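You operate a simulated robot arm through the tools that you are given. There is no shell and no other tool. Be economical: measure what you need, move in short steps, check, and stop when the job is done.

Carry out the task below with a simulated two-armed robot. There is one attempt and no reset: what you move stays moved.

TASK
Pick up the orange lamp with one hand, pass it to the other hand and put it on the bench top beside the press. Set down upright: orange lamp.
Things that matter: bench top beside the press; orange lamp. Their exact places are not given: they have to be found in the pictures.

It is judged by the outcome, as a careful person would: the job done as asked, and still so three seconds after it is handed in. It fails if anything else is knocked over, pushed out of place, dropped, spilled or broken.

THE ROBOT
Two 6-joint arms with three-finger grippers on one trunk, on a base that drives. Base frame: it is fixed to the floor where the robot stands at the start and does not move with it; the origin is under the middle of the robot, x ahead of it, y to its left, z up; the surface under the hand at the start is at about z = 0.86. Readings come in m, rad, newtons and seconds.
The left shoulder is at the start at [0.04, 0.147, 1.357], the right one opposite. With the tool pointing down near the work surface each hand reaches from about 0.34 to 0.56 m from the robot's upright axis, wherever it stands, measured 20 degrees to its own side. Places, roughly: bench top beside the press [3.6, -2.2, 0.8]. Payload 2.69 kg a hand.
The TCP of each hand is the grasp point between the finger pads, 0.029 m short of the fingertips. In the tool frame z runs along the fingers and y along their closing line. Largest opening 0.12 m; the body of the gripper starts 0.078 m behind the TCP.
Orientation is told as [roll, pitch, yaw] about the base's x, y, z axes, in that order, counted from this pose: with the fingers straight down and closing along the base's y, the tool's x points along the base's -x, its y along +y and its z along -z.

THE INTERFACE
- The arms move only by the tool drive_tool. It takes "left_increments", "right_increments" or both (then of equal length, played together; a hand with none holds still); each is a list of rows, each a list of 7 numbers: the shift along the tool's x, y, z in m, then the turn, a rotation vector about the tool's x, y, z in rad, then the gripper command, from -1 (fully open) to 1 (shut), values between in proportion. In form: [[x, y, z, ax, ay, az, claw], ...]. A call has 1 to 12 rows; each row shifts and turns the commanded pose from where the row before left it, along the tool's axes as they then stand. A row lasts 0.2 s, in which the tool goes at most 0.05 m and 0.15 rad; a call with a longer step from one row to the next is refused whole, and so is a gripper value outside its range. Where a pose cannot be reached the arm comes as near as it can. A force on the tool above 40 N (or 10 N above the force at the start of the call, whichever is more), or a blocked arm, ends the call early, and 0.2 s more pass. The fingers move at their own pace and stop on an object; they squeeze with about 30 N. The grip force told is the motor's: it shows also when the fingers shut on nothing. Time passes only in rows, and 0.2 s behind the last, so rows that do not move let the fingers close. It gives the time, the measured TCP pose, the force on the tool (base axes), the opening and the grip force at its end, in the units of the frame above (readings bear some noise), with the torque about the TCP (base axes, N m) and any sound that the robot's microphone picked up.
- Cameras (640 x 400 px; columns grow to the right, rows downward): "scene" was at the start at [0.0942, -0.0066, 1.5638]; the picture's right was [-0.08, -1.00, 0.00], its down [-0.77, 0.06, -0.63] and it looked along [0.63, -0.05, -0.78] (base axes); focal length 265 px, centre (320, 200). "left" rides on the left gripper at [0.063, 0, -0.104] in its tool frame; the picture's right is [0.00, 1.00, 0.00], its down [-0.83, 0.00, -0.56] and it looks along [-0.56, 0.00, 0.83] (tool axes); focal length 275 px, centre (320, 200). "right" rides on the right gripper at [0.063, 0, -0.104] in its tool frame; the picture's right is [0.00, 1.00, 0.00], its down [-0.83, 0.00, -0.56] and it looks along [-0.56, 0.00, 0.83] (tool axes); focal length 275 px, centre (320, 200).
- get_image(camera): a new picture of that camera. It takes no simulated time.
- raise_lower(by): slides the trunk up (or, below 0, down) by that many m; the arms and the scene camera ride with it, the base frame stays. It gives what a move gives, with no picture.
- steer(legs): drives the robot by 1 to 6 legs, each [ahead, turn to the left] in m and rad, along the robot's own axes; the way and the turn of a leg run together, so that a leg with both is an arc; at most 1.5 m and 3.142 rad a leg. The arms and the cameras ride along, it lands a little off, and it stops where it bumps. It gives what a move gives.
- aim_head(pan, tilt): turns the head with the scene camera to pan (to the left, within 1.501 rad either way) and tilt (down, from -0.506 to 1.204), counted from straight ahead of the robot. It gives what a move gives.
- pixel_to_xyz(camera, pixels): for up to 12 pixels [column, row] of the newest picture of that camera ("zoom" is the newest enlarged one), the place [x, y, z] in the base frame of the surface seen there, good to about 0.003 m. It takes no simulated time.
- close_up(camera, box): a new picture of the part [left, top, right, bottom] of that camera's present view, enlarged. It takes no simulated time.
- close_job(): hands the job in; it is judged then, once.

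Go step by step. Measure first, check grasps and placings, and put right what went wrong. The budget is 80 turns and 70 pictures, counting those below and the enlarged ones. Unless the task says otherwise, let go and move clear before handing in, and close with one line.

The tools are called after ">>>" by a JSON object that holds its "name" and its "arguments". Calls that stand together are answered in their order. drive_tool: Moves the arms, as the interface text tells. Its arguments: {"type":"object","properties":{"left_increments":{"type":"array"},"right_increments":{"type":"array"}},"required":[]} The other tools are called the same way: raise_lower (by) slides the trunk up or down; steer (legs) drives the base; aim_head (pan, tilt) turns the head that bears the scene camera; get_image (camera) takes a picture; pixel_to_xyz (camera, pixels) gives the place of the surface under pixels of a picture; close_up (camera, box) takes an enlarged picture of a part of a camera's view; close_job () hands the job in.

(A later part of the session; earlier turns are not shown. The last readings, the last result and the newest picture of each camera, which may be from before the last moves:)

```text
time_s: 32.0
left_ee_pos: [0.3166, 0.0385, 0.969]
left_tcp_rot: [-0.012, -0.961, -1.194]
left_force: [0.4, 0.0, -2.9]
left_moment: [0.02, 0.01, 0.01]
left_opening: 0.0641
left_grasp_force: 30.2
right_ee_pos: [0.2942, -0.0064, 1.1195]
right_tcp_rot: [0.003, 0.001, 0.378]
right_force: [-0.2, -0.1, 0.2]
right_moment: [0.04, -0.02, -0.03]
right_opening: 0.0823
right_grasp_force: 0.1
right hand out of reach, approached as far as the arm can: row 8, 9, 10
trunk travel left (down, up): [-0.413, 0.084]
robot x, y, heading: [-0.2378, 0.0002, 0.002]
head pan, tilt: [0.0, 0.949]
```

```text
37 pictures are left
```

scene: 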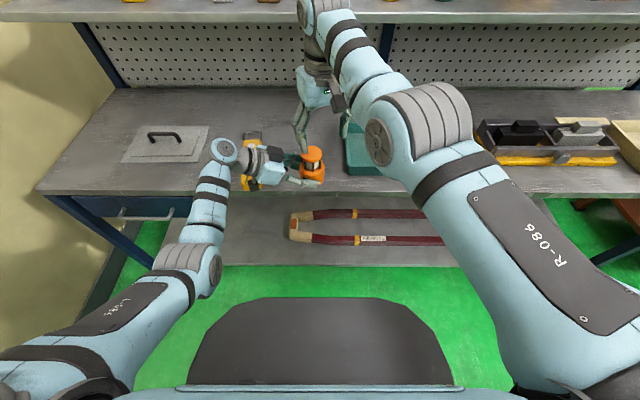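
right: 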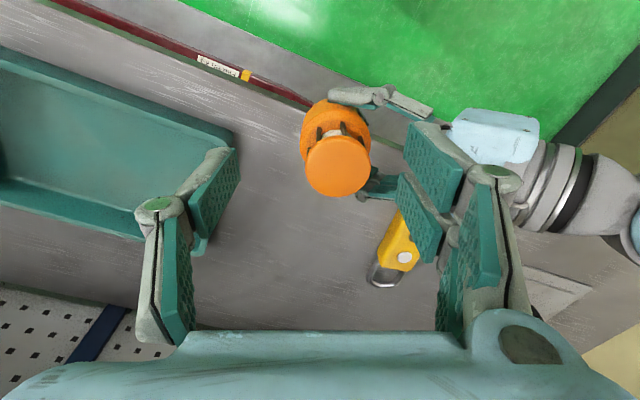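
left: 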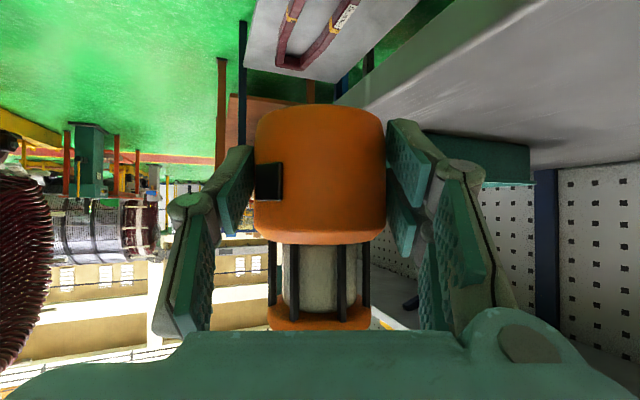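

The right hand stopped at its outer reach, (0.294, −0.006). I'll bring the lamp under it instead.

>>> {"name": "drive_tool", "arguments": {"left_increments": [[-0.0043, -0.0218, 0.0062, 0, 0, 0, 1], [-0.0043, -0.0218, 0.0062, 0, 0, 0, 1], [0, 0, 0, 0, 0, 0, 1]]}}

>>> {"name": "get_image", "arguments": {"camera": "right"}}

```text
time_s: 32.9
left_ee_pos: [0.2789, 0.0087, 0.9704]
left_tcp_rot: [-0.013, -0.961, -1.194]
left_force: [1.0, 0.1, -2.8]
left_moment: [0.03, -0.01, 0.01]
left_opening: 0.0638
left_grasp_force: 29.8
right_ee_pos: [0.2946, -0.0041, 1.12]
right_tcp_rot: [-0.002, 0.002, 0.376]
right_force: [0.3, 0.6, -0.2]
right_moment: [0.01, -0.01, -0.03]
right_opening: 0.0823
right_grasp_force: 0.0
trunk travel left (down, up): [-0.413, 0.084]
robot x, y, heading: [-0.2376, -0.0014, 0.002]
head pan, tilt: [0.0, 0.949]
```

```text
36 pictures are left
```

right: 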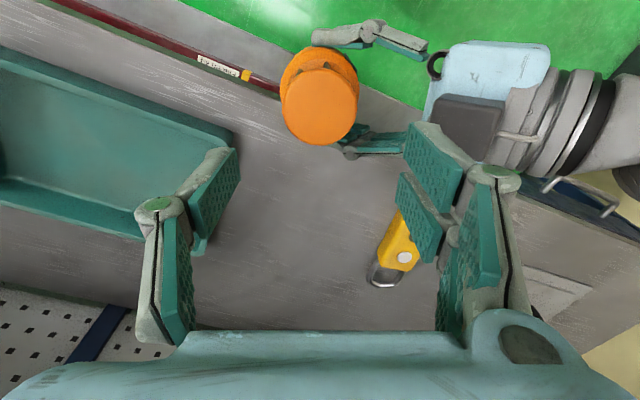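

The cap is at (320,103), laterally centred. I'll measure it and the left gripper body from this view.

>>> {"name": "pixel_to_xyz", "arguments": {"camera": "right", "pixels": [[320, 105], [284, 105], [356, 105], [320, 72], [320, 138], [436, 110], [430, 140], [450, 98], [436, 65], [400, 45], [370, 145]]}}

```text
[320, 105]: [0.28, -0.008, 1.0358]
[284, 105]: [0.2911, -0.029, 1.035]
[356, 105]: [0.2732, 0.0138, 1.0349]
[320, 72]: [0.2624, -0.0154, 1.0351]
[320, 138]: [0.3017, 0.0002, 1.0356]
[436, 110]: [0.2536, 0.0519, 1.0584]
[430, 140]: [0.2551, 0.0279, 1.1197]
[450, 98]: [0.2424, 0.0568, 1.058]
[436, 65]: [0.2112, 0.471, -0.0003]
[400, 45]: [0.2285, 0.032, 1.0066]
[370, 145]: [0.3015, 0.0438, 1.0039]
```

Shifting 13 mm onto the axis, then descending partway to z≈1.05.

>>> {"name": "drive_tool", "arguments": {"right_increments": [[0.0065, 0.0005, 0.01, 0, 0, 0, -0.37], [0.0065, 0.0005, 0.02, 0, 0, 0, -0.37], [0, 0, 0.02, 0, 0, 0, -0.37], [0, 0, 0.02, 0, 0, 0, -0.37], [0, 0, 0, 0, 0, 0, -0.37]]}}

>>> {"name": "get_image", "arguments": {"camera": "right"}}

>>> {"name": "close_up", "arguments": {"camera": "scene", "box": [230, 80, 410, 200]}}

```text
time_s: 34.0
left_ee_pos: [0.2792, 0.009, 0.969]
left_tcp_rot: [-0.012, -0.962, -1.194]
left_force: [0.0, 0.1, -1.9]
left_moment: [0.04, 0.03, 0.02]
left_opening: 0.0643
left_grasp_force: 29.9
right_ee_pos: [0.2862, -0.0123, 1.0501]
right_tcp_rot: [0.003, 0.001, 0.377]
right_force: [-0.4, -0.2, 0.5]
right_moment: [-0.02, 0.01, -0.02]
right_opening: 0.082
right_grasp_force: 0.0
right hand out of reach, approached as far as the arm can: row 2
trunk travel left (down, up): [-0.413, 0.084]
robot x, y, heading: [-0.2369, -0.0022, 0.001]
head pan, tilt: [0.0, 0.949]
```

```text
35 pictures are left
```

right: 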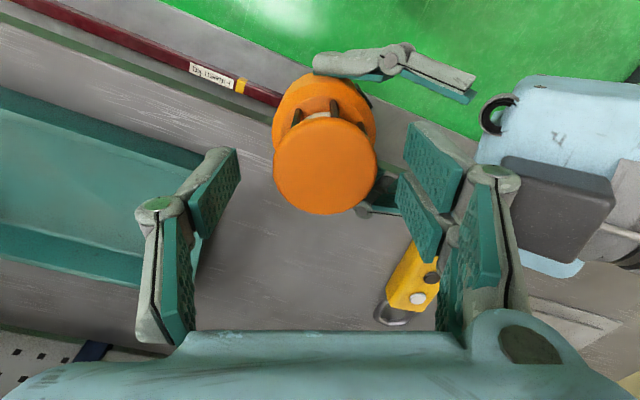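

```text
3.33 times, centred on (320, 140) of scene
```

zoom: 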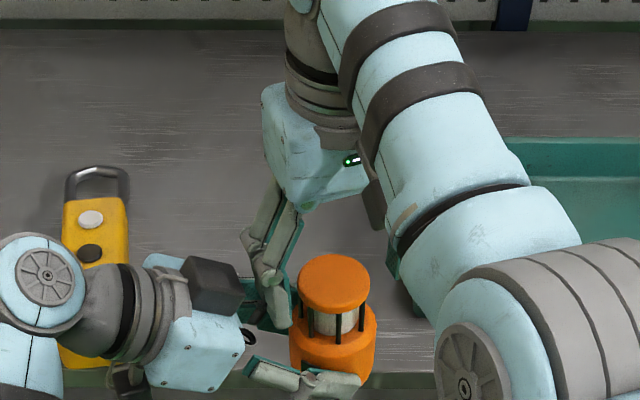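

Almost aligned, but the right hand's left knuckle (zoom (245,245)) may pass close to the left gripper's black box (zoom (243,290)). I'll measure both.

>>> {"name": "pixel_to_xyz", "arguments": {"camera": "zoom", "pixels": [[243, 240], [248, 245], [262, 270], [268, 290], [240, 285], [238, 300], [225, 265], [335, 265], [298, 285], [372, 290]]}}

>>> {"name": "pixel_to_xyz", "arguments": {"camera": "right", "pixels": [[503, 170], [505, 200], [500, 130], [520, 180], [325, 166], [277, 166], [374, 166]]}}

```text
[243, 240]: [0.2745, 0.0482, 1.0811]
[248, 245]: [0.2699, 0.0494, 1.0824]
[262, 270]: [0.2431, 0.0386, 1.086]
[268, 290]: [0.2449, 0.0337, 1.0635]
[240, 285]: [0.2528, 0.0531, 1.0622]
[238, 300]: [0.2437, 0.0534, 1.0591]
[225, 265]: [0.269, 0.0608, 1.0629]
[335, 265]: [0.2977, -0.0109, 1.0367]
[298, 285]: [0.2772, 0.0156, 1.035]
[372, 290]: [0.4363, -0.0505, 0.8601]
```

```text
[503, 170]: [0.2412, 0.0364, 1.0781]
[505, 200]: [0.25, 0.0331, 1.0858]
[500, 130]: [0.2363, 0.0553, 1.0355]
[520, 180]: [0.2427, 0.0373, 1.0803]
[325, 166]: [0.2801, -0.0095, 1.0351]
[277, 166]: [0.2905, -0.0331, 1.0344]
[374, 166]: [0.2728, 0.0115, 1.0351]
```

The gap is about 8–11 mm, which is enough. I'll narrow the opening to 0.076, centre, and descend slowly to z≈0.995.

>>> {"name": "drive_tool", "arguments": {"right_increments": [[0.003, 0.003, 0, 0, 0, 0, -0.27], [0, 0, 0.008, 0, 0, 0, -0.27], [0, 0, 0.01, 0, 0, 0, -0.27], [0, 0, 0.01, 0, 0, 0, -0.27], [0, 0, 0, 0, 0, 0, -0.27]]}}

>>> {"name": "get_image", "arguments": {"camera": "right"}}

>>> {"name": "close_up", "arguments": {"camera": "scene", "box": [260, 110, 350, 200]}}

```text
time_s: 35.2
left_ee_pos: [0.2795, 0.0087, 0.9696]
left_tcp_rot: [-0.012, -0.962, -1.194]
left_force: [-0.2, -0.1, -2.6]
left_moment: [0.01, -0.01, 0.03]
left_opening: 0.0643
left_grasp_force: 29.6
right_ee_pos: [0.2861, -0.0131, 1.0217]
right_tcp_rot: [0.0, 0.001, 0.377]
right_force: [0.2, 0.9, 0.2]
right_moment: [0.03, -0.01, 0.0]
right_opening: 0.0762
right_grasp_force: 0.0
right hand out of reach, approached as far as the arm can: row 1
trunk travel left (down, up): [-0.413, 0.084]
robot x, y, heading: [-0.2354, -0.0001, 0.002]
head pan, tilt: [0.0, 0.949]
```

```text
33 pictures are left
```

right: 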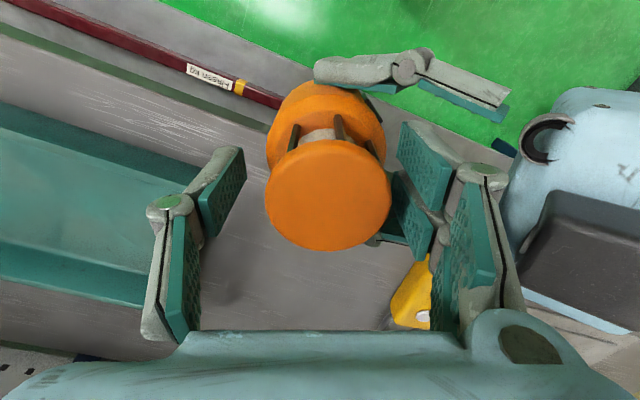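

```text
4.44 times, centred on (305, 155) of scene
```

zoom: 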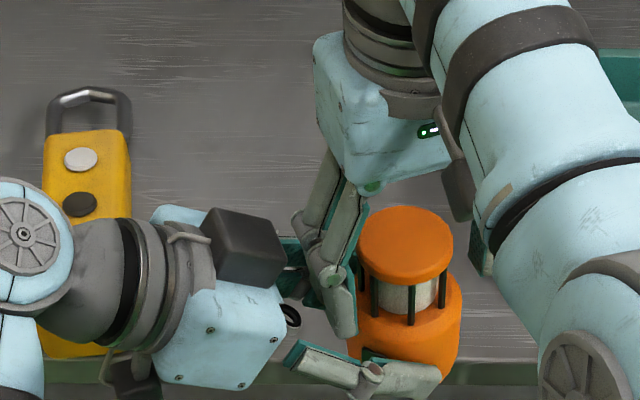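

The right hand is at its reach edge, so I'll shift the lamp 4 mm toward the right hand's centre with the left arm, then descend.

>>> {"name": "drive_tool", "arguments": {"left_increments": [[-0.0023, 0.003, 0.0033, 0, 0, 0, 1], [0, 0, 0, 0, 0, 0, 1], [0, 0, 0, 0, 0, 0, 1], [0, 0, 0, 0, 0, 0, 1], [0, 0, 0, 0, 0, 0, 1]], "right_increments": [[0, 0, 0, 0, 0, 0, -0.27], [0, 0, 0.008, 0, 0, 0, -0.27], [0, 0, 0.01, 0, 0, 0, -0.27], [0, 0, 0.008, 0, 0, 0, -0.27], [0, 0, 0, 0, 0, 0, -0.27]]}}

>>> {"name": "get_image", "arguments": {"camera": "right"}}

>>> {"name": "close_up", "arguments": {"camera": "scene", "box": [260, 110, 350, 200]}}

```text
time_s: 36.5
left_ee_pos: [0.2834, 0.0058, 0.9708]
left_tcp_rot: [-0.013, -0.963, -1.195]
left_force: [-0.6, -0.2, -2.5]
left_moment: [0.09, 0.02, 0.02]
left_opening: 0.0642
left_grasp_force: 30.5
right_ee_pos: [0.2844, -0.0117, 0.9953]
right_tcp_rot: [0.0, 0.002, 0.377]
right_force: [-0.5, -0.1, 1.2]
right_moment: [-0.01, -0.01, 0.01]
right_opening: 0.0762
right_grasp_force: 0.1
trunk travel left (down, up): [-0.413, 0.084]
robot x, y, heading: [-0.2354, -0.0023, 0.0]
head pan, tilt: [0.0, 0.949]
```

```text
31 pictures are left
```

right: 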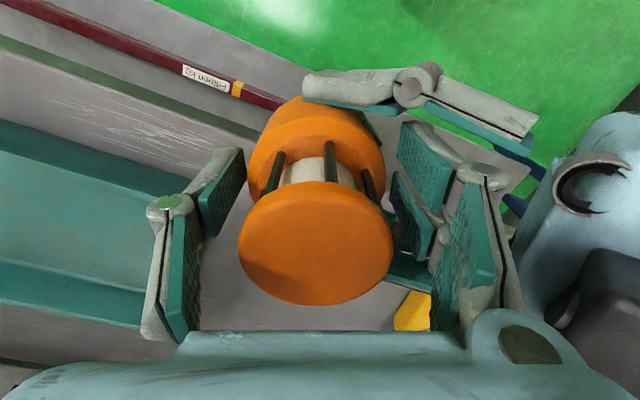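

```text
4.44 times, centred on (305, 155) of scene
```

zoom: 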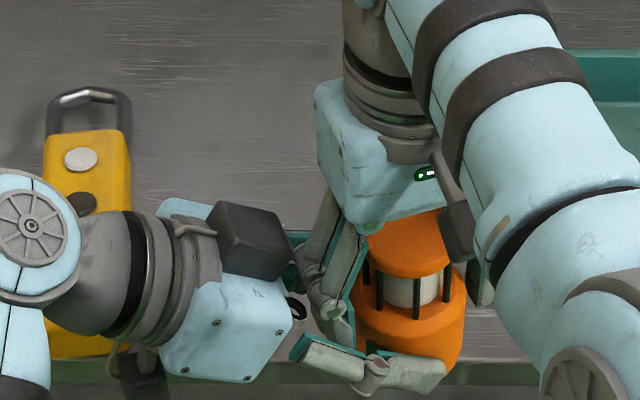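

The base is centred between the right fingers at cols ~248–385, with no contact. I'll close the right hand while the left holds.

>>> {"name": "drive_tool", "arguments": {"right_increments": [[0, 0, 0.003, 0, 0, 0, -0.27], [0, 0, 0, 0, 0, 0, -0.15], [0, 0, 0, 0, 0, 0, 0], [0, 0, 0, 0, 0, 0, 0.3], [0, 0, 0, 0, 0, 0, 1], [0, 0, 0, 0, 0, 0, 1]]}}

>>> {"name": "get_image", "arguments": {"camera": "right"}}

```text
time_s: 37.9
left_ee_pos: [0.2832, 0.0061, 0.97]
left_tcp_rot: [-0.01, -0.963, -1.194]
left_force: [-7.4, 14.9, -0.8]
left_moment: [0.11, -0.01, 0.07]
left_opening: 0.064
left_grasp_force: 29.3
right_ee_pos: [0.2869, -0.0123, 0.9937]
right_tcp_rot: [-0.001, -0.001, 0.374]
right_force: [7.7, -14.8, 0.2]
right_moment: [-0.47, -0.14, -0.21]
right_opening: 0.0651
right_grasp_force: 29.5
trunk travel left (down, up): [-0.413, 0.084]
robot x, y, heading: [-0.235, -0.0035, 0.0]
head pan, tilt: [0.0, 0.949]
```

```text
29 pictures are left
```

right: 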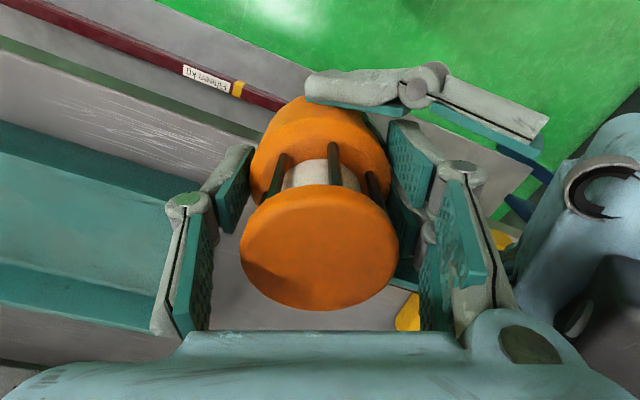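

The right hand holds the base at opening 0.065 and 29 N. I'll open the left hand and check the lamp stays before retreating.

>>> {"name": "drive_tool", "arguments": {"left_increments": [[0, 0, 0, 0, 0, 0, 0], [0, 0, 0, 0, 0, 0, -0.3], [0, 0, 0, 0, 0, 0, -0.6], [0, 0, 0, 0, 0, 0, -0.8], [0, 0, 0, 0, 0, 0, -0.8]]}}

>>> {"name": "get_image", "arguments": {"camera": "right"}}

```text
time_s: 39.0
left_ee_pos: [0.2824, 0.0059, 0.9693]
left_tcp_rot: [-0.014, -0.964, -1.195]
left_force: [-0.2, -0.1, 0.2]
left_moment: [-0.04, -0.02, 0.0]
left_opening: 0.1079
left_grasp_force: 0.0
right_ee_pos: [0.2857, -0.0106, 0.9923]
right_tcp_rot: [0.0, 0.002, 0.377]
right_force: [0.3, 0.4, 0.1]
right_moment: [0.03, 0.03, 0.01]
right_opening: 0.0649
right_grasp_force: 30.3
trunk travel left (down, up): [-0.413, 0.084]
robot x, y, heading: [-0.235, -0.0053, 0.005]
head pan, tilt: [0.0, 0.949]
```

```text
28 pictures are left
```

right: 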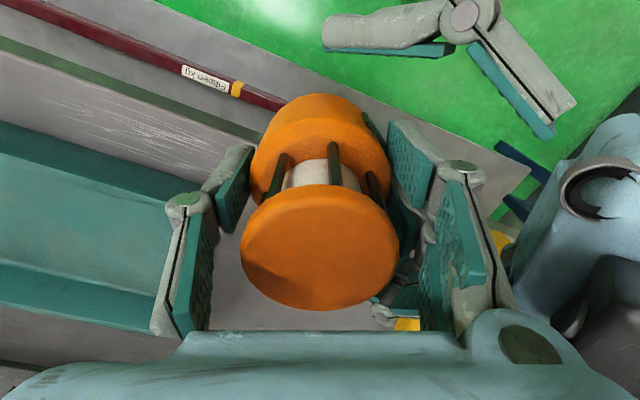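

The lamp stays firmly in the right hand. I'll retreat the left hand horizontally back along its approach.

>>> {"name": "drive_tool", "arguments": {"left_increments": [[0.0114, 0, -0.0164, 0, 0, 0, -0.8], [0.0114, 0, -0.0164, 0, 0, 0, -0.8], [0.0114, 0, -0.0164, 0, 0, 0, -0.8], [0.0114, 0, -0.0164, 0, 0, 0, -0.8], [0.0114, 0, -0.0164, 0, 0, 0, -0.8], [0.0114, 0, -0.0164, 0, 0, 0, -0.8], [0, 0, 0, 0, 0, 0, -0.8]]}}

>>> {"name": "get_image", "arguments": {"camera": "scene"}}

```text
time_s: 40.6
left_ee_pos: [0.2423, 0.1191, 0.9693]
left_tcp_rot: [-0.01, -0.962, -1.193]
left_force: [-0.7, 0.0, 0.5]
left_moment: [-0.02, -0.04, 0.01]
left_opening: 0.108
left_grasp_force: 0.1
right_ee_pos: [0.2852, -0.0112, 0.9937]
right_tcp_rot: [0.0, 0.001, 0.377]
right_force: [-0.5, -0.7, 0.3]
right_moment: [0.0, -0.01, -0.03]
right_opening: 0.0648
right_grasp_force: 30.0
trunk travel left (down, up): [-0.413, 0.084]
robot x, y, heading: [-0.2351, -0.0032, 0.002]
head pan, tilt: [0.0, 0.949]
```

```text
27 pictures are left
```

scene: 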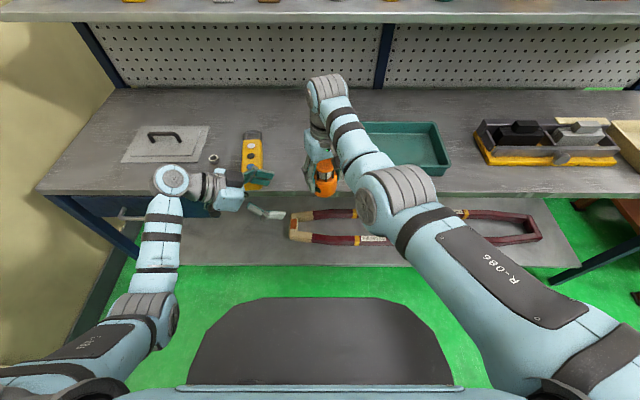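

The hand-over is done. I'll back away from the bench and look toward the press at about (3.6, −2.2).

>>> {"name": "steer", "arguments": {"legs": [[-0.4, 0]]}}

>>> {"name": "aim_head", "arguments": {"pan": -0.75, "tilt": 0.25}}

>>> {"name": "get_image", "arguments": {"camera": "scene"}}

```text
time_s: 43.1
left_ee_pos: [-0.1497, 0.1193, 0.9685]
left_tcp_rot: [-0.016, -0.961, -1.187]
left_force: [-0.6, -0.5, -0.6]
left_moment: [0.01, 0.0, -0.01]
left_opening: 0.108
left_grasp_force: 0.2
right_ee_pos: [-0.1029, -0.0113, 0.9917]
right_tcp_rot: [0.001, 0.003, 0.384]
right_force: [0.7, 0.9, -2.7]
right_moment: [0.01, -0.01, -0.01]
right_opening: 0.0649
right_grasp_force: 30.5
trunk travel left (down, up): [-0.413, 0.084]
robot x, y, heading: [-0.6293, -0.0007, 0.004]
head pan, tilt: [0.0, 0.949]
```

```text
time_s: 44.2
left_ee_pos: [-0.1495, 0.1202, 0.9686]
left_tcp_rot: [-0.011, -0.963, -1.188]
left_force: [-0.7, 0.0, 0.0]
left_moment: [-0.01, 0.01, 0.0]
left_opening: 0.1079
left_grasp_force: 0.1
right_ee_pos: [-0.1059, -0.0101, 0.9923]
right_tcp_rot: [-0.001, 0.001, 0.382]
right_force: [-0.4, -0.6, -3.1]
right_moment: [-0.01, -0.01, 0.01]
right_opening: 0.0649
right_grasp_force: 29.8
trunk travel left (down, up): [-0.413, 0.084]
robot x, y, heading: [-0.628, -0.0053, 0.008]
head pan, tilt: [-0.75, 0.25]
```

```text
26 pictures are left
```

scene: 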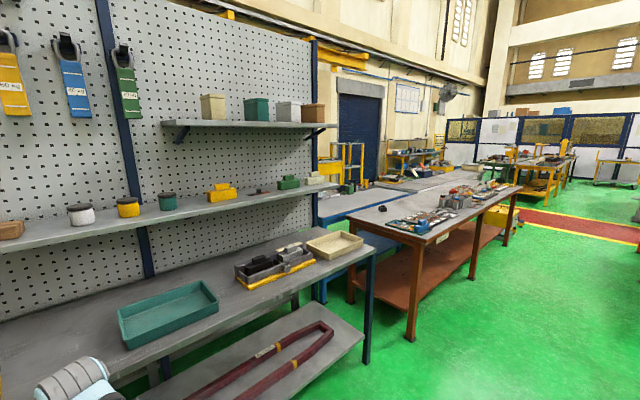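

There is a second workbench with rust-coloured legs around (440,210). I'll zoom and probe positions to find the press.

>>> {"name": "close_up", "arguments": {"camera": "scene", "box": [330, 120, 590, 283]}}

>>> {"name": "pixel_to_xyz", "arguments": {"camera": "scene", "pixels": [[355, 225], [420, 245], [518, 188], [470, 210], [480, 185], [440, 185], [505, 225], [540, 230], [540, 162], [410, 335], [600, 300], [520, 150]]}}

```text
2.45 times, centred on (460, 202) of scene
```

zoom: 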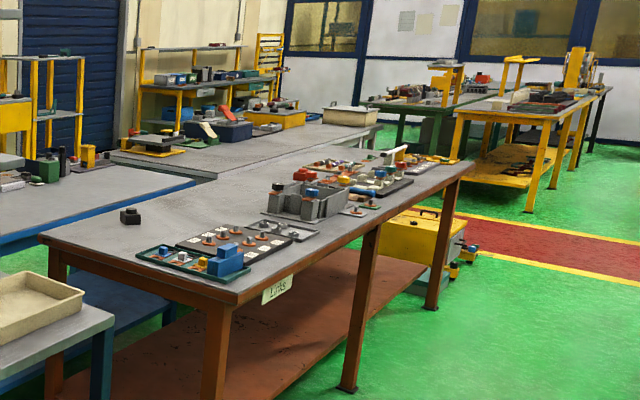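

```text
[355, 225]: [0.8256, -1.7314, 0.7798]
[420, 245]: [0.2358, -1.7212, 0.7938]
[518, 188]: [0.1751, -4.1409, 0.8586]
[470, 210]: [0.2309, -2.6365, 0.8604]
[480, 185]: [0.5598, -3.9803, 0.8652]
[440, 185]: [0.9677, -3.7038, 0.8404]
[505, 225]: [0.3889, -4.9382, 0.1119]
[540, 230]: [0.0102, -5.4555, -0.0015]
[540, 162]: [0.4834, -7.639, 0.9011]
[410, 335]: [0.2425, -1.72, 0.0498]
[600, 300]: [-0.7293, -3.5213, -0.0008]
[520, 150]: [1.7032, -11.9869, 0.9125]
```

The target direction is hidden behind the pegboard rack. I'll drive right 1 m along the aisle and look toward +x.

>>> {"name": "steer", "arguments": {"legs": [[0, -1.57], [1.1, 0]]}}

>>> {"name": "aim_head", "arguments": {"pan": 1.2, "tilt": 0.2}}

>>> {"name": "get_image", "arguments": {"camera": "scene"}}

```text
time_s: 53.6
left_ee_pos: [-0.4479, -1.5612, 0.97]
left_tcp_rot: [-0.012, -0.963, -2.722]
left_force: [-0.4, 0.9, -0.2]
left_moment: [0.02, 0.01, 0.0]
left_opening: 0.1078
left_grasp_force: 0.0
right_ee_pos: [-0.5785, -1.6113, 0.9919]
right_tcp_rot: [0.001, 0.0, -1.147]
right_force: [-0.3, 0.3, -1.9]
right_moment: [0.04, -0.01, 0.02]
right_opening: 0.0649
right_grasp_force: 29.8
trunk travel left (down, up): [-0.413, 0.084]
robot x, y, heading: [-0.5867, -1.0888, -1.523]
head pan, tilt: [-0.75, 0.25]
```

```text
time_s: 55.5
left_ee_pos: [-0.4497, -1.5605, 0.9701]
left_tcp_rot: [-0.011, -0.963, -2.719]
left_force: [0.2, 0.9, -0.3]
left_moment: [0.01, -0.01, 0.03]
left_opening: 0.1081
left_grasp_force: 0.0
right_ee_pos: [-0.576, -1.6109, 0.9925]
right_tcp_rot: [-0.003, 0.003, -1.148]
right_force: [0.4, 0.2, -2.1]
right_moment: [0.02, 0.04, -0.04]
right_opening: 0.0648
right_grasp_force: 30.6
trunk travel left (down, up): [-0.413, 0.084]
robot x, y, heading: [-0.5893, -1.0905, -1.523]
head pan, tilt: [1.201, 0.201]
```

```text
24 pictures are left
```

scene: 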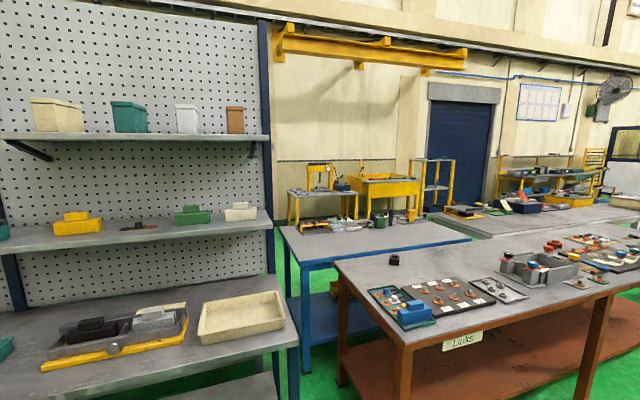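

The target direction points to the small yellow bench with a press frame at about (322,190). I'll zoom in there and measure, including the obstacles around it.

>>> {"name": "close_up", "arguments": {"camera": "scene", "box": [265, 150, 455, 270]}}

>>> {"name": "pixel_to_xyz", "arguments": {"camera": "scene", "pixels": [[300, 193], [350, 193], [322, 185], [290, 230], [345, 225], [465, 238], [305, 262], [395, 185], [440, 205], [335, 270], [275, 250], [345, 190]]}}

```text
3.33 times, centred on (360, 210) of scene
```

zoom: 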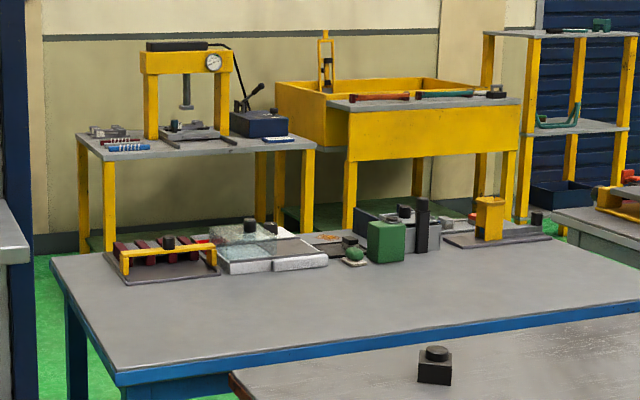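

```text
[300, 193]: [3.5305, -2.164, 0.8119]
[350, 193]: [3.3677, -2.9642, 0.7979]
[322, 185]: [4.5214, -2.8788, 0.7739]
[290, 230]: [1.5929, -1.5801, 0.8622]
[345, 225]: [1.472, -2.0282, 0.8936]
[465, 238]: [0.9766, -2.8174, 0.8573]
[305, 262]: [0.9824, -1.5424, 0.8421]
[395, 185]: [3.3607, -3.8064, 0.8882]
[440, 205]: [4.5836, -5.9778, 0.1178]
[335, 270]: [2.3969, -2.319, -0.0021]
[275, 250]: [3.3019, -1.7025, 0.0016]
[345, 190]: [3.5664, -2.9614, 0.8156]
```

The press bench front is near x≈3.36, z≈0.81, and the free top on its left matches [3.6, −2.2]. I need a route, so I'll measure the gap between rack and blue bench, and the bench extents.

>>> {"name": "pixel_to_xyz", "arguments": {"camera": "zoom", "pixels": [[118, 370], [55, 265], [60, 258], [630, 300], [400, 250], [100, 395], [15, 240], [28, 390], [90, 140], [310, 145], [85, 240], [100, 340]]}}

>>> {"name": "pixel_to_xyz", "arguments": {"camera": "scene", "pixels": [[298, 342], [282, 292], [268, 200], [280, 385], [333, 262], [402, 345], [292, 390], [345, 380], [280, 228], [470, 242], [435, 222], [600, 205]]}}

```text
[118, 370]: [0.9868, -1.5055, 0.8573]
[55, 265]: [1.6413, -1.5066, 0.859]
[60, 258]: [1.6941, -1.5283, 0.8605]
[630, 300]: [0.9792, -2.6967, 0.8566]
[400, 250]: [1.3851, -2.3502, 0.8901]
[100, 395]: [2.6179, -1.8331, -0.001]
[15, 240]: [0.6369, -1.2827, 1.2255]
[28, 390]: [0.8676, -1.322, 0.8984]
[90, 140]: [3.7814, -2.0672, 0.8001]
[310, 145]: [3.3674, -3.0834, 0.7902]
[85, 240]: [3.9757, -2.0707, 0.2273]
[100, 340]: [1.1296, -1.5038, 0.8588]
```

```text
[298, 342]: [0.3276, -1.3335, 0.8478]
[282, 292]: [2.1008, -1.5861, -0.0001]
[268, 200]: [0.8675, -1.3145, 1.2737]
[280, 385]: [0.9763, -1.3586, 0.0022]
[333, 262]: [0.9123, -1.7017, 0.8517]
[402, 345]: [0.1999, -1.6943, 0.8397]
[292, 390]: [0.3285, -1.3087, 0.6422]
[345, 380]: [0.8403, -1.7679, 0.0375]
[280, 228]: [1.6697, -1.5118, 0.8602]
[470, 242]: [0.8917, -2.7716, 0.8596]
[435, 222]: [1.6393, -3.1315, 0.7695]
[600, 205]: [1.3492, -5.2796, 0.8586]
```

The gap between rack and blue bench is only 0.18 m, so I must go around the far end of the rust bench (y≈−4.2). I'll drive down the aisle and look.

>>> {"name": "steer", "arguments": {"legs": [[0, -0.048], [1.5, 0], [1.5, 0]]}}

>>> {"name": "aim_head", "arguments": {"pan": 0.8, "tilt": 0.3}}

>>> {"name": "get_image", "arguments": {"camera": "scene"}}

```text
time_s: 70.5
left_ee_pos: [-0.4827, -4.5986, 0.9698]
left_tcp_rot: [-0.013, -0.963, -2.769]
left_force: [-0.2, 0.3, 0.6]
left_moment: [0.03, 0.0, 0.05]
left_opening: 0.108
left_grasp_force: 0.1
right_ee_pos: [-0.6145, -4.6429, 0.9927]
right_tcp_rot: [0.0, -0.001, -1.197]
right_force: [-0.5, 0.0, -1.9]
right_moment: [0.01, -0.03, -0.03]
right_opening: 0.0647
right_grasp_force: 29.9
trunk travel left (down, up): [-0.413, 0.084]
robot x, y, heading: [-0.5974, -4.121, -1.575]
head pan, tilt: [1.201, 0.201]
```

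```text
time_s: 71.4
left_ee_pos: [-0.4827, -4.5989, 0.9697]
left_tcp_rot: [-0.012, -0.963, -2.769]
left_force: [-0.9, 0.6, -0.7]
left_moment: [0.02, -0.01, -0.02]
left_opening: 0.1078
left_grasp_force: 0.0
right_ee_pos: [-0.6141, -4.6437, 0.9933]
right_tcp_rot: [0.001, 0.002, -1.199]
right_force: [-0.4, 0.4, -2.8]
right_moment: [0.0, 0.03, 0.01]
right_opening: 0.0646
right_grasp_force: 30.1
trunk travel left (down, up): [-0.413, 0.084]
robot x, y, heading: [-0.6011, -4.1255, -1.57]
head pan, tilt: [0.799, 0.3]
```

```text
22 pictures are left
```

scene: 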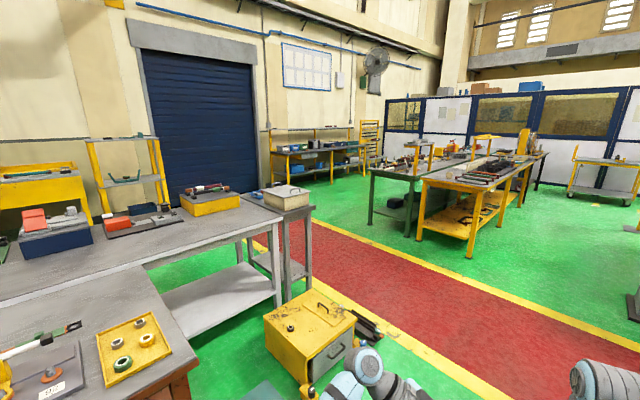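

The red walkway leads past the yellow cart and the grey table toward the roller door. I'll measure the obstacles and walkway.

>>> {"name": "pixel_to_xyz", "arguments": {"camera": "scene", "pixels": [[358, 320], [350, 375], [385, 330], [310, 215], [262, 208], [281, 300], [310, 285], [330, 245], [420, 255], [470, 257], [270, 225], [185, 205]]}}

>>> {"name": "pixel_to_xyz", "arguments": {"camera": "scene", "pixels": [[470, 385], [560, 350], [390, 240], [275, 200], [100, 215], [150, 180], [90, 175], [245, 245], [400, 335], [368, 222], [395, 180], [290, 392]]}}

```text
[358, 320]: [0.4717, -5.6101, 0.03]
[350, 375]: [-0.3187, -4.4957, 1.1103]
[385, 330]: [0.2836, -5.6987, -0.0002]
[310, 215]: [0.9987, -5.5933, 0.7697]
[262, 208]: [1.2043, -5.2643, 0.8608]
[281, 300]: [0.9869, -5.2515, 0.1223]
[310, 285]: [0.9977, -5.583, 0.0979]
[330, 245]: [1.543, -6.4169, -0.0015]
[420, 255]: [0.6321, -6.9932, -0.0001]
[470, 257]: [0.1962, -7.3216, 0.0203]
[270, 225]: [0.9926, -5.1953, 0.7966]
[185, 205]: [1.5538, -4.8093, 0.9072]
```

```text
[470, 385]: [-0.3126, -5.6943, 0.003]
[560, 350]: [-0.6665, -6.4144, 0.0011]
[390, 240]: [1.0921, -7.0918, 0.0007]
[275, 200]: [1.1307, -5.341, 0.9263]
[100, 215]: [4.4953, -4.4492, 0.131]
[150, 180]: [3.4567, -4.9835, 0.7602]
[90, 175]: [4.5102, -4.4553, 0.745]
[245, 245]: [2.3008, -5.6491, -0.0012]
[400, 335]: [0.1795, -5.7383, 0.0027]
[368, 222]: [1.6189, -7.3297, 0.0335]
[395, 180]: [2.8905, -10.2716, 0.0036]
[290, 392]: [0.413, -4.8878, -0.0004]
```

The walkway runs along y≈−6.35 between the stool (y −5.6) and the other benches (y −7.0). I'll drive down, turn left, and go along it to x≈2.4.

>>> {"name": "steer", "arguments": {"legs": [[1.5, 0], [0.7, 0], [0, 1.57], [1.5, 0]]}}

>>> {"name": "aim_head", "arguments": {"pan": 0.5, "tilt": 0.35}}

>>> {"name": "get_image", "arguments": {"camera": "scene"}}

```text
time_s: 93.1
left_ee_pos: [1.4012, -6.1944, 0.9687]
left_tcp_rot: [-0.012, -0.962, -1.184]
left_force: [0.3, 0.2, -0.2]
left_moment: [0.02, 0.01, 0.02]
left_opening: 0.1081
left_grasp_force: 0.1
right_ee_pos: [1.4482, -6.3238, 0.9933]
right_tcp_rot: [0.001, -0.002, 0.388]
right_force: [0.2, -0.6, -1.7]
right_moment: [-0.01, 0.03, 0.02]
right_opening: 0.0645
right_grasp_force: 30.0
trunk travel left (down, up): [-0.413, 0.084]
robot x, y, heading: [0.9241, -6.3177, 0.017]
head pan, tilt: [0.799, 0.3]
```

```text
time_s: 93.9
left_ee_pos: [1.4014, -6.1931, 0.9694]
left_tcp_rot: [-0.013, -0.965, -1.182]
left_force: [0.3, -0.5, 0.5]
left_moment: [0.0, 0.0, 0.01]
left_opening: 0.1081
left_grasp_force: 0.0
right_ee_pos: [1.4478, -6.3233, 0.9926]
right_tcp_rot: [0.0, 0.002, 0.389]
right_force: [0.5, -0.5, -2.4]
right_moment: [0.01, 0.01, -0.06]
right_opening: 0.0646
right_grasp_force: 30.0
trunk travel left (down, up): [-0.413, 0.084]
robot x, y, heading: [0.9273, -6.3193, 0.013]
head pan, tilt: [0.499, 0.351]
```

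```text
21 pictures are left
```

scene: 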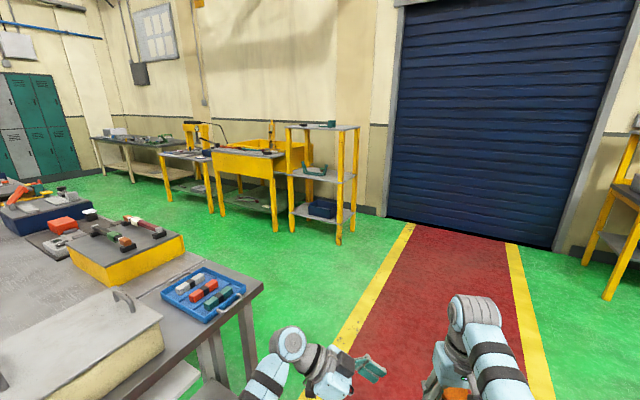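

The press bench sits along the wall beyond the shelf and sink, with clear floor in front. I'll verify the table corner and shelf foot before driving.

>>> {"name": "pixel_to_xyz", "arguments": {"camera": "scene", "pixels": [[262, 285], [255, 385], [338, 242], [275, 228], [215, 210], [245, 300], [185, 240], [80, 215], [132, 180], [290, 215]]}}

```text
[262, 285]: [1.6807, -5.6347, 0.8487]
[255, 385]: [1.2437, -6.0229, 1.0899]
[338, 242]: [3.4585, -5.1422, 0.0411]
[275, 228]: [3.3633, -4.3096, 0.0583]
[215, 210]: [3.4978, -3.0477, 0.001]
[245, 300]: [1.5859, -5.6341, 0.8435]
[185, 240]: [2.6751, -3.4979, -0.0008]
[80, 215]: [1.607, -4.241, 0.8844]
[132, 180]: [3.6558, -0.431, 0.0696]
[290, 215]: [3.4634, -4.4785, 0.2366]
```

Clear. I'll drive forward 1.5 m, turn left, go 4.0 m, and turn right to face the press bench.

>>> {"name": "steer", "arguments": {"legs": [[1.5, 0], [0, 1.555], [1.5, 0], [1.5, 0], [1.0, 0], [0, -1.57]]}}

>>> {"name": "aim_head", "arguments": {"pan": 0.0, "tilt": 0.5}}

>>> {"name": "get_image", "arguments": {"camera": "scene"}}

```text
time_s: 127.7
left_ee_pos: [2.9375, -2.1666, 0.9697]
left_tcp_rot: [-0.013, -0.963, -1.164]
left_force: [-0.5, 0.1, 0.4]
left_moment: [0.01, 0.01, 0.01]
left_opening: 0.108
left_grasp_force: 0.1
right_ee_pos: [2.9848, -2.2949, 0.9925]
right_tcp_rot: [0.0, 0.002, 0.405]
right_force: [0.1, 0.1, -2.3]
right_moment: [-0.01, 0.05, -0.02]
right_opening: 0.0645
right_grasp_force: 29.8
trunk travel left (down, up): [-0.413, 0.084]
robot x, y, heading: [2.4631, -2.3005, 0.029]
head pan, tilt: [0.499, 0.351]
```

```text
time_s: 128.6
left_ee_pos: [2.9364, -2.1669, 0.9694]
left_tcp_rot: [-0.013, -0.962, -1.168]
left_force: [0.8, 0.2, -0.1]
left_moment: [-0.02, 0.02, -0.05]
left_opening: 0.1078
left_grasp_force: 0.0
right_ee_pos: [2.9845, -2.2962, 0.9925]
right_tcp_rot: [0.001, 0.002, 0.406]
right_force: [0.4, 0.4, -2.3]
right_moment: [-0.02, -0.02, -0.03]
right_opening: 0.0644
right_grasp_force: 30.2
trunk travel left (down, up): [-0.413, 0.084]
robot x, y, heading: [2.4631, -2.3009, 0.03]
head pan, tilt: [0.0, 0.499]
```

```text
20 pictures are left
```

scene: 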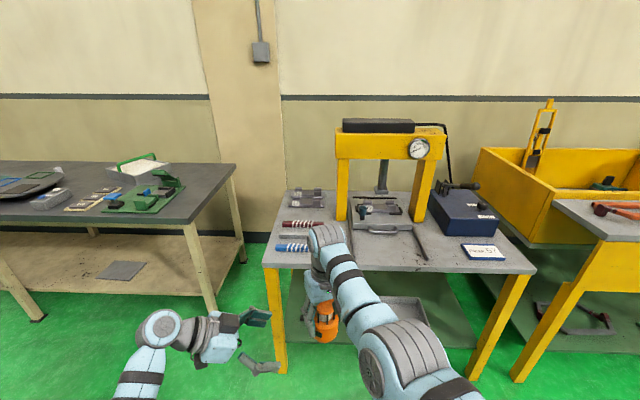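

The press bench is ahead, with tools near (300,225) and (295,247), a tray under the press and a card at (483,252). I'll zoom in to find a clear spot and measure.

>>> {"name": "close_up", "arguments": {"camera": "scene", "box": [250, 170, 550, 290]}}

>>> {"name": "pixel_to_xyz", "arguments": {"camera": "scene", "pixels": [[265, 264], [535, 270], [288, 196], [275, 247], [308, 249], [288, 222], [340, 218], [425, 255], [460, 258], [418, 220], [445, 255], [300, 262]]}}

```text
2.13 times, centred on (400, 230) of scene
```

zoom: 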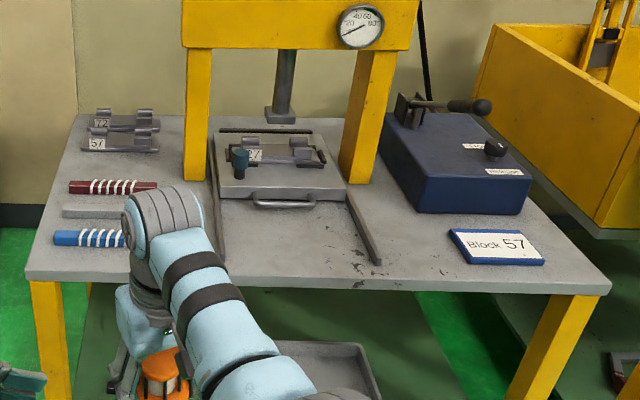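

```text
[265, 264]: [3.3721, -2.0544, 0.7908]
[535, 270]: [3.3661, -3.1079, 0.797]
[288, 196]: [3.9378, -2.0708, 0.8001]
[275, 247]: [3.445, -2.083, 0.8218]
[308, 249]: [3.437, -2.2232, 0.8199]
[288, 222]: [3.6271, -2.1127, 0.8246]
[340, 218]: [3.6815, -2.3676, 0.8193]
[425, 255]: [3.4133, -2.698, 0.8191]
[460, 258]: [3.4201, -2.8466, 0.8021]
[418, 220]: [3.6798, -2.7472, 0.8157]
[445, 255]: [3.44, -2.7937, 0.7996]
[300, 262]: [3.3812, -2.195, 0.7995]
```

The bench top is at z 0.80. My arm hides the area between the blue tool and the press rail, so I'll swing the right hand aside, raise the trunk and look again.

>>> {"name": "drive_tool", "arguments": {"right_increments": [[0.0132, -0.0307, 0, 0, 0, 0, 1], [0.0132, -0.0307, 0, 0, 0, 0, 1], [0.0132, -0.0307, 0, 0, 0, 0, 1], [0.0132, -0.0307, 0, 0, 0, 0, 1], [0.0132, -0.0307, 0, 0, 0, 0, 1], [0.0132, -0.0307, 0, 0, 0, 0, 1]]}}

>>> {"name": "raise_lower", "arguments": {"by": 0.08}}

>>> {"name": "close_up", "arguments": {"camera": "scene", "box": [250, 170, 500, 326]}}

```text
time_s: 130.0
left_ee_pos: [2.9356, -2.1682, 0.969]
left_tcp_rot: [-0.013, -0.962, -1.168]
left_force: [-0.2, 0.6, 0.3]
left_moment: [0.01, 0.01, -0.02]
left_opening: 0.1081
left_grasp_force: 0.0
right_ee_pos: [2.9871, -2.4995, 0.9883]
right_tcp_rot: [0.002, 0.003, 0.404]
right_force: [0.7, -0.4, -1.7]
right_moment: [0.01, 0.02, -0.01]
right_opening: 0.0643
right_grasp_force: 30.3
right hand out of reach, approached as far as the arm can: row 6
trunk travel left (down, up): [-0.413, 0.084]
robot x, y, heading: [2.4617, -2.3012, 0.031]
head pan, tilt: [0.0, 0.499]
```

```text
time_s: 131.2
left_ee_pos: [2.9367, -2.1677, 1.0494]
left_tcp_rot: [-0.012, -0.962, -1.168]
left_force: [-0.1, 0.5, 0.9]
left_moment: [-0.02, -0.02, -0.02]
left_opening: 0.1082
left_grasp_force: 0.0
right_ee_pos: [2.9873, -2.4974, 1.0675]
right_tcp_rot: [0.002, 0.001, 0.405]
right_force: [0.2, -0.7, -2.4]
right_moment: [0.01, 0.02, 0.03]
right_opening: 0.0644
right_grasp_force: 30.1
trunk travel left (down, up): [-0.493, 0.004]
robot x, y, heading: [2.4641, -2.3001, 0.029]
head pan, tilt: [0.0, 0.499]
```

```text
2.56 times, centred on (375, 248) of scene
```

zoom: 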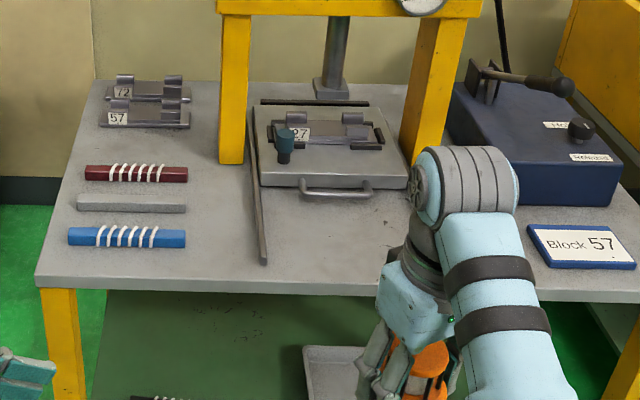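

There's a clear spot left of the press between the tool ends (zoom col 187) and the rail (col 255). I'll measure it.

>>> {"name": "pixel_to_xyz", "arguments": {"camera": "zoom", "pixels": [[186, 238], [187, 172], [186, 203], [256, 200], [263, 262], [222, 230], [222, 200], [215, 270], [220, 285], [230, 160], [248, 130], [220, 180]]}}

```text
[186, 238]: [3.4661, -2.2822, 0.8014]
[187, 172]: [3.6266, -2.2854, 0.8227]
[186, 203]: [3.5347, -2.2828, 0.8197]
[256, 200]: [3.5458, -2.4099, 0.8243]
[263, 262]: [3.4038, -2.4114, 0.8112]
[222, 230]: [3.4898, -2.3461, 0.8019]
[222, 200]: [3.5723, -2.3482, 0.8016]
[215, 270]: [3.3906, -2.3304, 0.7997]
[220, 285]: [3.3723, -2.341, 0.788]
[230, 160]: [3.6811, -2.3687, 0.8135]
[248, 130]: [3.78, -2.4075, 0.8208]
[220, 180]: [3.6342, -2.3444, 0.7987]
```

The gap is 0.122 m wide (y −2.283 to −2.405), and the lamp needs 0.064. I'll set it at about (3.49, −2.345). The lamp bottom is now at z≈1.0, well clear, so I'll drive forward 0.52 m.

>>> {"name": "steer", "arguments": {"legs": [[0.52, 0]]}}

>>> {"name": "aim_head", "arguments": {"pan": -0.1, "tilt": 0.9}}

>>> {"name": "get_image", "arguments": {"camera": "scene"}}

```text
time_s: 134.2
left_ee_pos: [3.4652, -2.1502, 1.0499]
left_tcp_rot: [-0.008, -0.962, -1.167]
left_force: [-0.9, -0.9, -0.7]
left_moment: [0.03, -0.01, -0.01]
left_opening: 0.1077
left_grasp_force: 0.0
right_ee_pos: [3.5178, -2.4809, 1.0682]
right_tcp_rot: [0.001, 0.0, 0.406]
right_force: [0.3, -0.9, -2.3]
right_moment: [-0.01, -0.04, 0.0]
right_opening: 0.0644
right_grasp_force: 30.0
trunk travel left (down, up): [-0.493, 0.004]
robot x, y, heading: [2.9926, -2.2844, 0.03]
head pan, tilt: [0.0, 0.499]
```

```text
time_s: 135.1
left_ee_pos: [3.4683, -2.1498, 1.0487]
left_tcp_rot: [-0.013, -0.962, -1.164]
left_force: [-0.6, 0.6, 0.5]
left_moment: [-0.01, 0.01, -0.02]
left_opening: 0.1079
left_grasp_force: 0.1
right_ee_pos: [3.5189, -2.48, 1.0676]
right_tcp_rot: [0.0, 0.002, 0.406]
right_force: [0.6, 0.0, -1.6]
right_moment: [0.0, 0.01, 0.02]
right_opening: 0.0647
right_grasp_force: 30.1
trunk travel left (down, up): [-0.493, 0.004]
robot x, y, heading: [2.9942, -2.2819, 0.027]
head pan, tilt: [-0.099, 0.901]
```

```text
17 pictures are left
```

scene: 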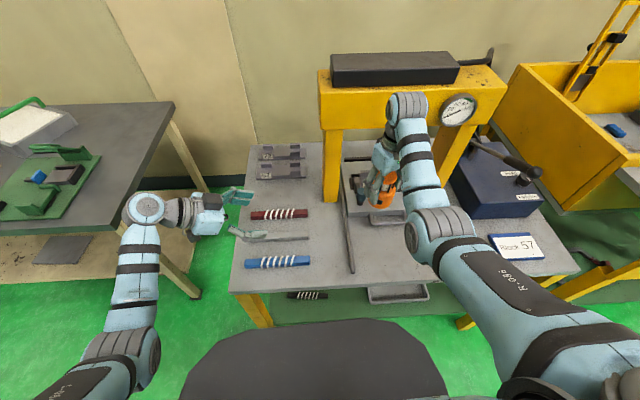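

The right wrist at (410,105) is near the press beam. I'll measure both before moving.

>>> {"name": "pixel_to_xyz", "arguments": {"camera": "scene", "pixels": [[408, 97], [428, 110], [350, 105], [330, 120], [332, 195], [410, 120], [385, 200], [349, 240], [351, 270], [311, 238], [311, 262], [325, 250]]}}

```text
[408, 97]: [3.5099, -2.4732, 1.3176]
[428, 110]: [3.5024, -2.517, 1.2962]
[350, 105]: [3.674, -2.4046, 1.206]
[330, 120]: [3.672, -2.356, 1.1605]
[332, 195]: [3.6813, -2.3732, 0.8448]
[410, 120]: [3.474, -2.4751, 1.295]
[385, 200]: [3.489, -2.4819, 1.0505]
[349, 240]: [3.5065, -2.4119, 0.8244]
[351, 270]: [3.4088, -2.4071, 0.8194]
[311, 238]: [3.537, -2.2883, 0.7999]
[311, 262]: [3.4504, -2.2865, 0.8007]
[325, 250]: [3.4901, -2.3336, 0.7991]
```

The press face is at x 3.673 and the wrist is about 9 cm in front of it. I'll move the lamp over the spot and draw the left hand back a little.

>>> {"name": "drive_tool", "arguments": {"right_increments": [[-0.0026, 0.0283, 0, 0, 0, 0, 1], [-0.0026, 0.0283, 0, 0, 0, 0, 1], [-0.0026, 0.0283, 0, 0, 0, 0, 1], [-0.0026, 0.0283, 0, 0, 0, 0, 1], [-0.0026, 0.0283, 0, 0, 0, 0, 1], [0, 0, 0.03, 0, 0, 0, 1], [0, 0, 0.03, 0, 0, 0, 1], [0, 0, 0.03, 0, 0, 0, 1], [0, 0, 0, 0, 0, 0, 1]], "left_increments": [[0.0057, 0, -0.0082, 0, 0, 0, -0.8], [0.0057, 0, -0.0082, 0, 0, 0, -0.8], [0.0057, 0, -0.0082, 0, 0, 0, -0.8], [0.0057, 0, -0.0082, 0, 0, 0, -0.8], [0.0057, 0, -0.0082, 0, 0, 0, -0.8], [0, 0, 0, 0, 0, 0, -0.8], [0, 0, 0, 0, 0, 0, -0.8], [0, 0, 0, 0, 0, 0, -0.8], [0, 0, 0, 0, 0, 0, -0.8]]}}

>>> {"name": "get_image", "arguments": {"camera": "right"}}

>>> {"name": "close_up", "arguments": {"camera": "scene", "box": [220, 80, 460, 320]}}

```text
time_s: 137.1
left_ee_pos: [3.4478, -2.1037, 1.0482]
left_tcp_rot: [-0.012, -0.965, -1.164]
left_force: [0.7, -0.2, -0.2]
left_moment: [0.0, 0.0, 0.0]
left_opening: 0.108
left_grasp_force: 0.1
right_ee_pos: [3.4863, -2.3429, 0.9698]
right_tcp_rot: [0.001, 0.001, 0.407]
right_force: [-1.1, -0.3, -1.9]
right_moment: [0.03, 0.0, 0.0]
right_opening: 0.0643
right_grasp_force: 29.8
right hand out of reach, approached as far as the arm can: row 1, 2, 3
trunk travel left (down, up): [-0.493, 0.004]
robot x, y, heading: [2.9935, -2.2842, 0.025]
head pan, tilt: [-0.099, 0.901]
```

```text
16 pictures are left
```

right: 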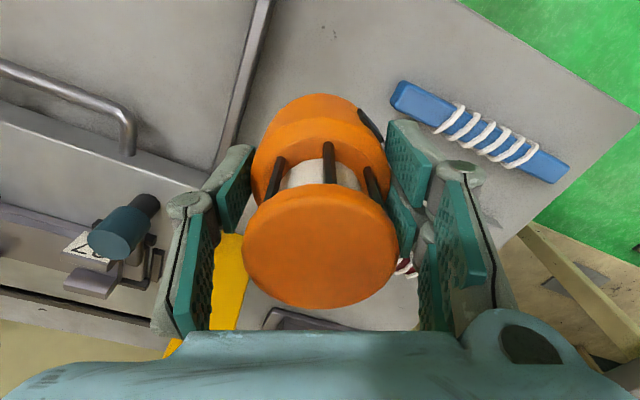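

```text
1.67 times, centred on (340, 200) of scene
```

zoom: 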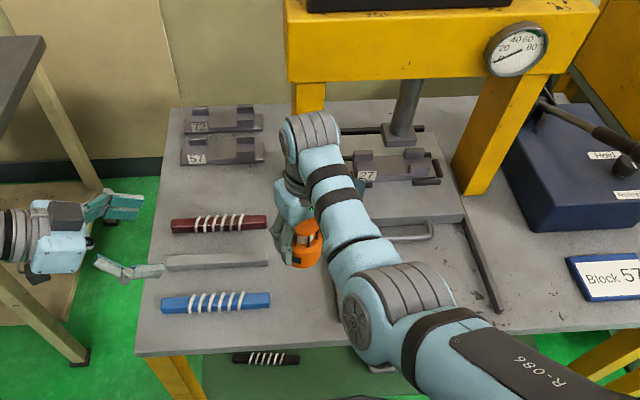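

The lamp is above the spot at (3.486, −2.343) and upright. I'll lower 9 cm and check.

>>> {"name": "drive_tool", "arguments": {"right_increments": [[0, 0, 0.02, 0, 0, 0, 1], [0, 0, 0.02, 0, 0, 0, 1], [0, 0, 0.02, 0, 0, 0, 1], [0, 0, 0.02, 0, 0, 0, 1], [0, 0, 0.012, 0, 0, 0, 1], [0, 0, 0, 0, 0, 0, 1]]}}

>>> {"name": "get_image", "arguments": {"camera": "right"}}

>>> {"name": "close_up", "arguments": {"camera": "scene", "box": [260, 150, 400, 290]}}

```text
time_s: 138.5
left_ee_pos: [3.4475, -2.1046, 1.0495]
left_tcp_rot: [-0.012, -0.961, -1.167]
left_force: [-0.6, 0.4, -0.3]
left_moment: [0.0, 0.03, -0.01]
left_opening: 0.108
left_grasp_force: 0.0
right_ee_pos: [3.4793, -2.3485, 0.8818]
right_tcp_rot: [0.0, 0.001, 0.407]
right_force: [0.7, 0.2, -2.1]
right_moment: [0.02, 0.03, 0.02]
right_opening: 0.0644
right_grasp_force: 30.0
right hand out of reach, approached as far as the arm can: row 5
trunk travel left (down, up): [-0.493, 0.004]
robot x, y, heading: [2.9962, -2.2874, 0.032]
head pan, tilt: [-0.099, 0.901]
```

```text
14 pictures are left
```

right: 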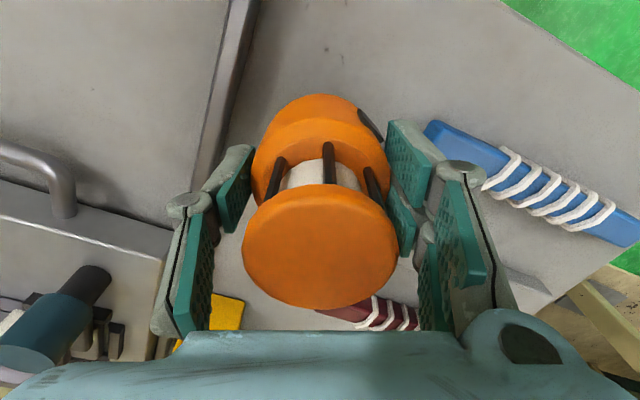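

```text
2.86 times, centred on (330, 220) of scene
```

zoom: 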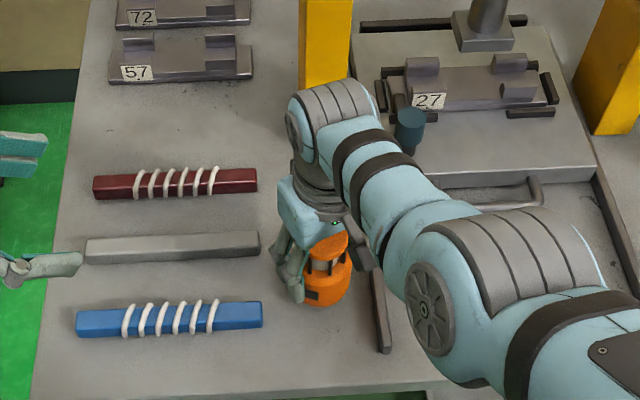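

The arm is at its reach limit, so I'll lower the trunk 1.5 cm instead, then finish with small steps to contact.

>>> {"name": "raise_lower", "arguments": {"by": -0.015}}

>>> {"name": "drive_tool", "arguments": {"right_increments": [[0, 0, 0.002, 0, 0, 0, 1], [0, 0, 0.002, 0, 0, 0, 1]]}}

>>> {"name": "close_up", "arguments": {"camera": "scene", "box": [300, 210, 380, 270]}}

```text
time_s: 139.1
left_ee_pos: [3.4486, -2.1036, 1.0347]
left_tcp_rot: [-0.01, -0.963, -1.163]
left_force: [-0.8, -0.3, 0.8]
left_moment: [-0.02, -0.02, -0.01]
left_opening: 0.1079
left_grasp_force: 0.0
right_ee_pos: [3.4793, -2.3488, 0.8673]
right_tcp_rot: [0.0, 0.001, 0.406]
right_force: [1.0, -0.7, -1.4]
right_moment: [-0.01, 0.01, 0.0]
right_opening: 0.0646
right_grasp_force: 30.0
trunk travel left (down, up): [-0.478, 0.019]
robot x, y, heading: [2.995, -2.284, 0.035]
head pan, tilt: [-0.099, 0.901]
```

```text
time_s: 139.7
left_ee_pos: [3.4486, -2.1042, 1.0354]
left_tcp_rot: [-0.013, -0.962, -1.163]
left_force: [0.9, -1.0, 0.1]
left_moment: [0.0, 0.04, -0.01]
left_opening: 0.1081
left_grasp_force: 0.0
right_ee_pos: [3.4794, -2.3477, 0.8641]
right_tcp_rot: [0.001, 0.001, 0.407]
right_force: [0.1, -0.2, -2.1]
right_moment: [0.0, 0.0, -0.04]
right_opening: 0.0645
right_grasp_force: 29.9
trunk travel left (down, up): [-0.478, 0.019]
robot x, y, heading: [2.9924, -2.2885, 0.034]
head pan, tilt: [-0.099, 0.901]
```

```text
6.67 times, centred on (340, 240) of scene
```

zoom: 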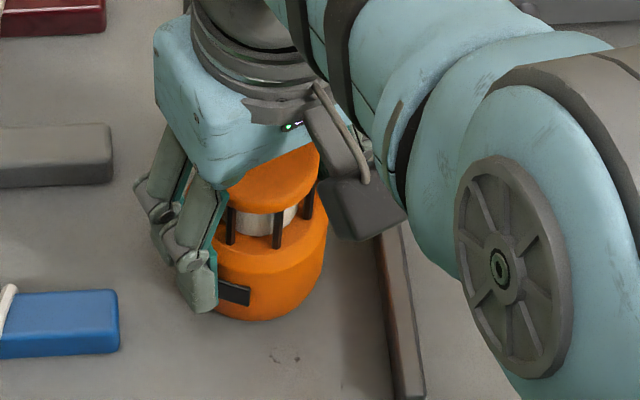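

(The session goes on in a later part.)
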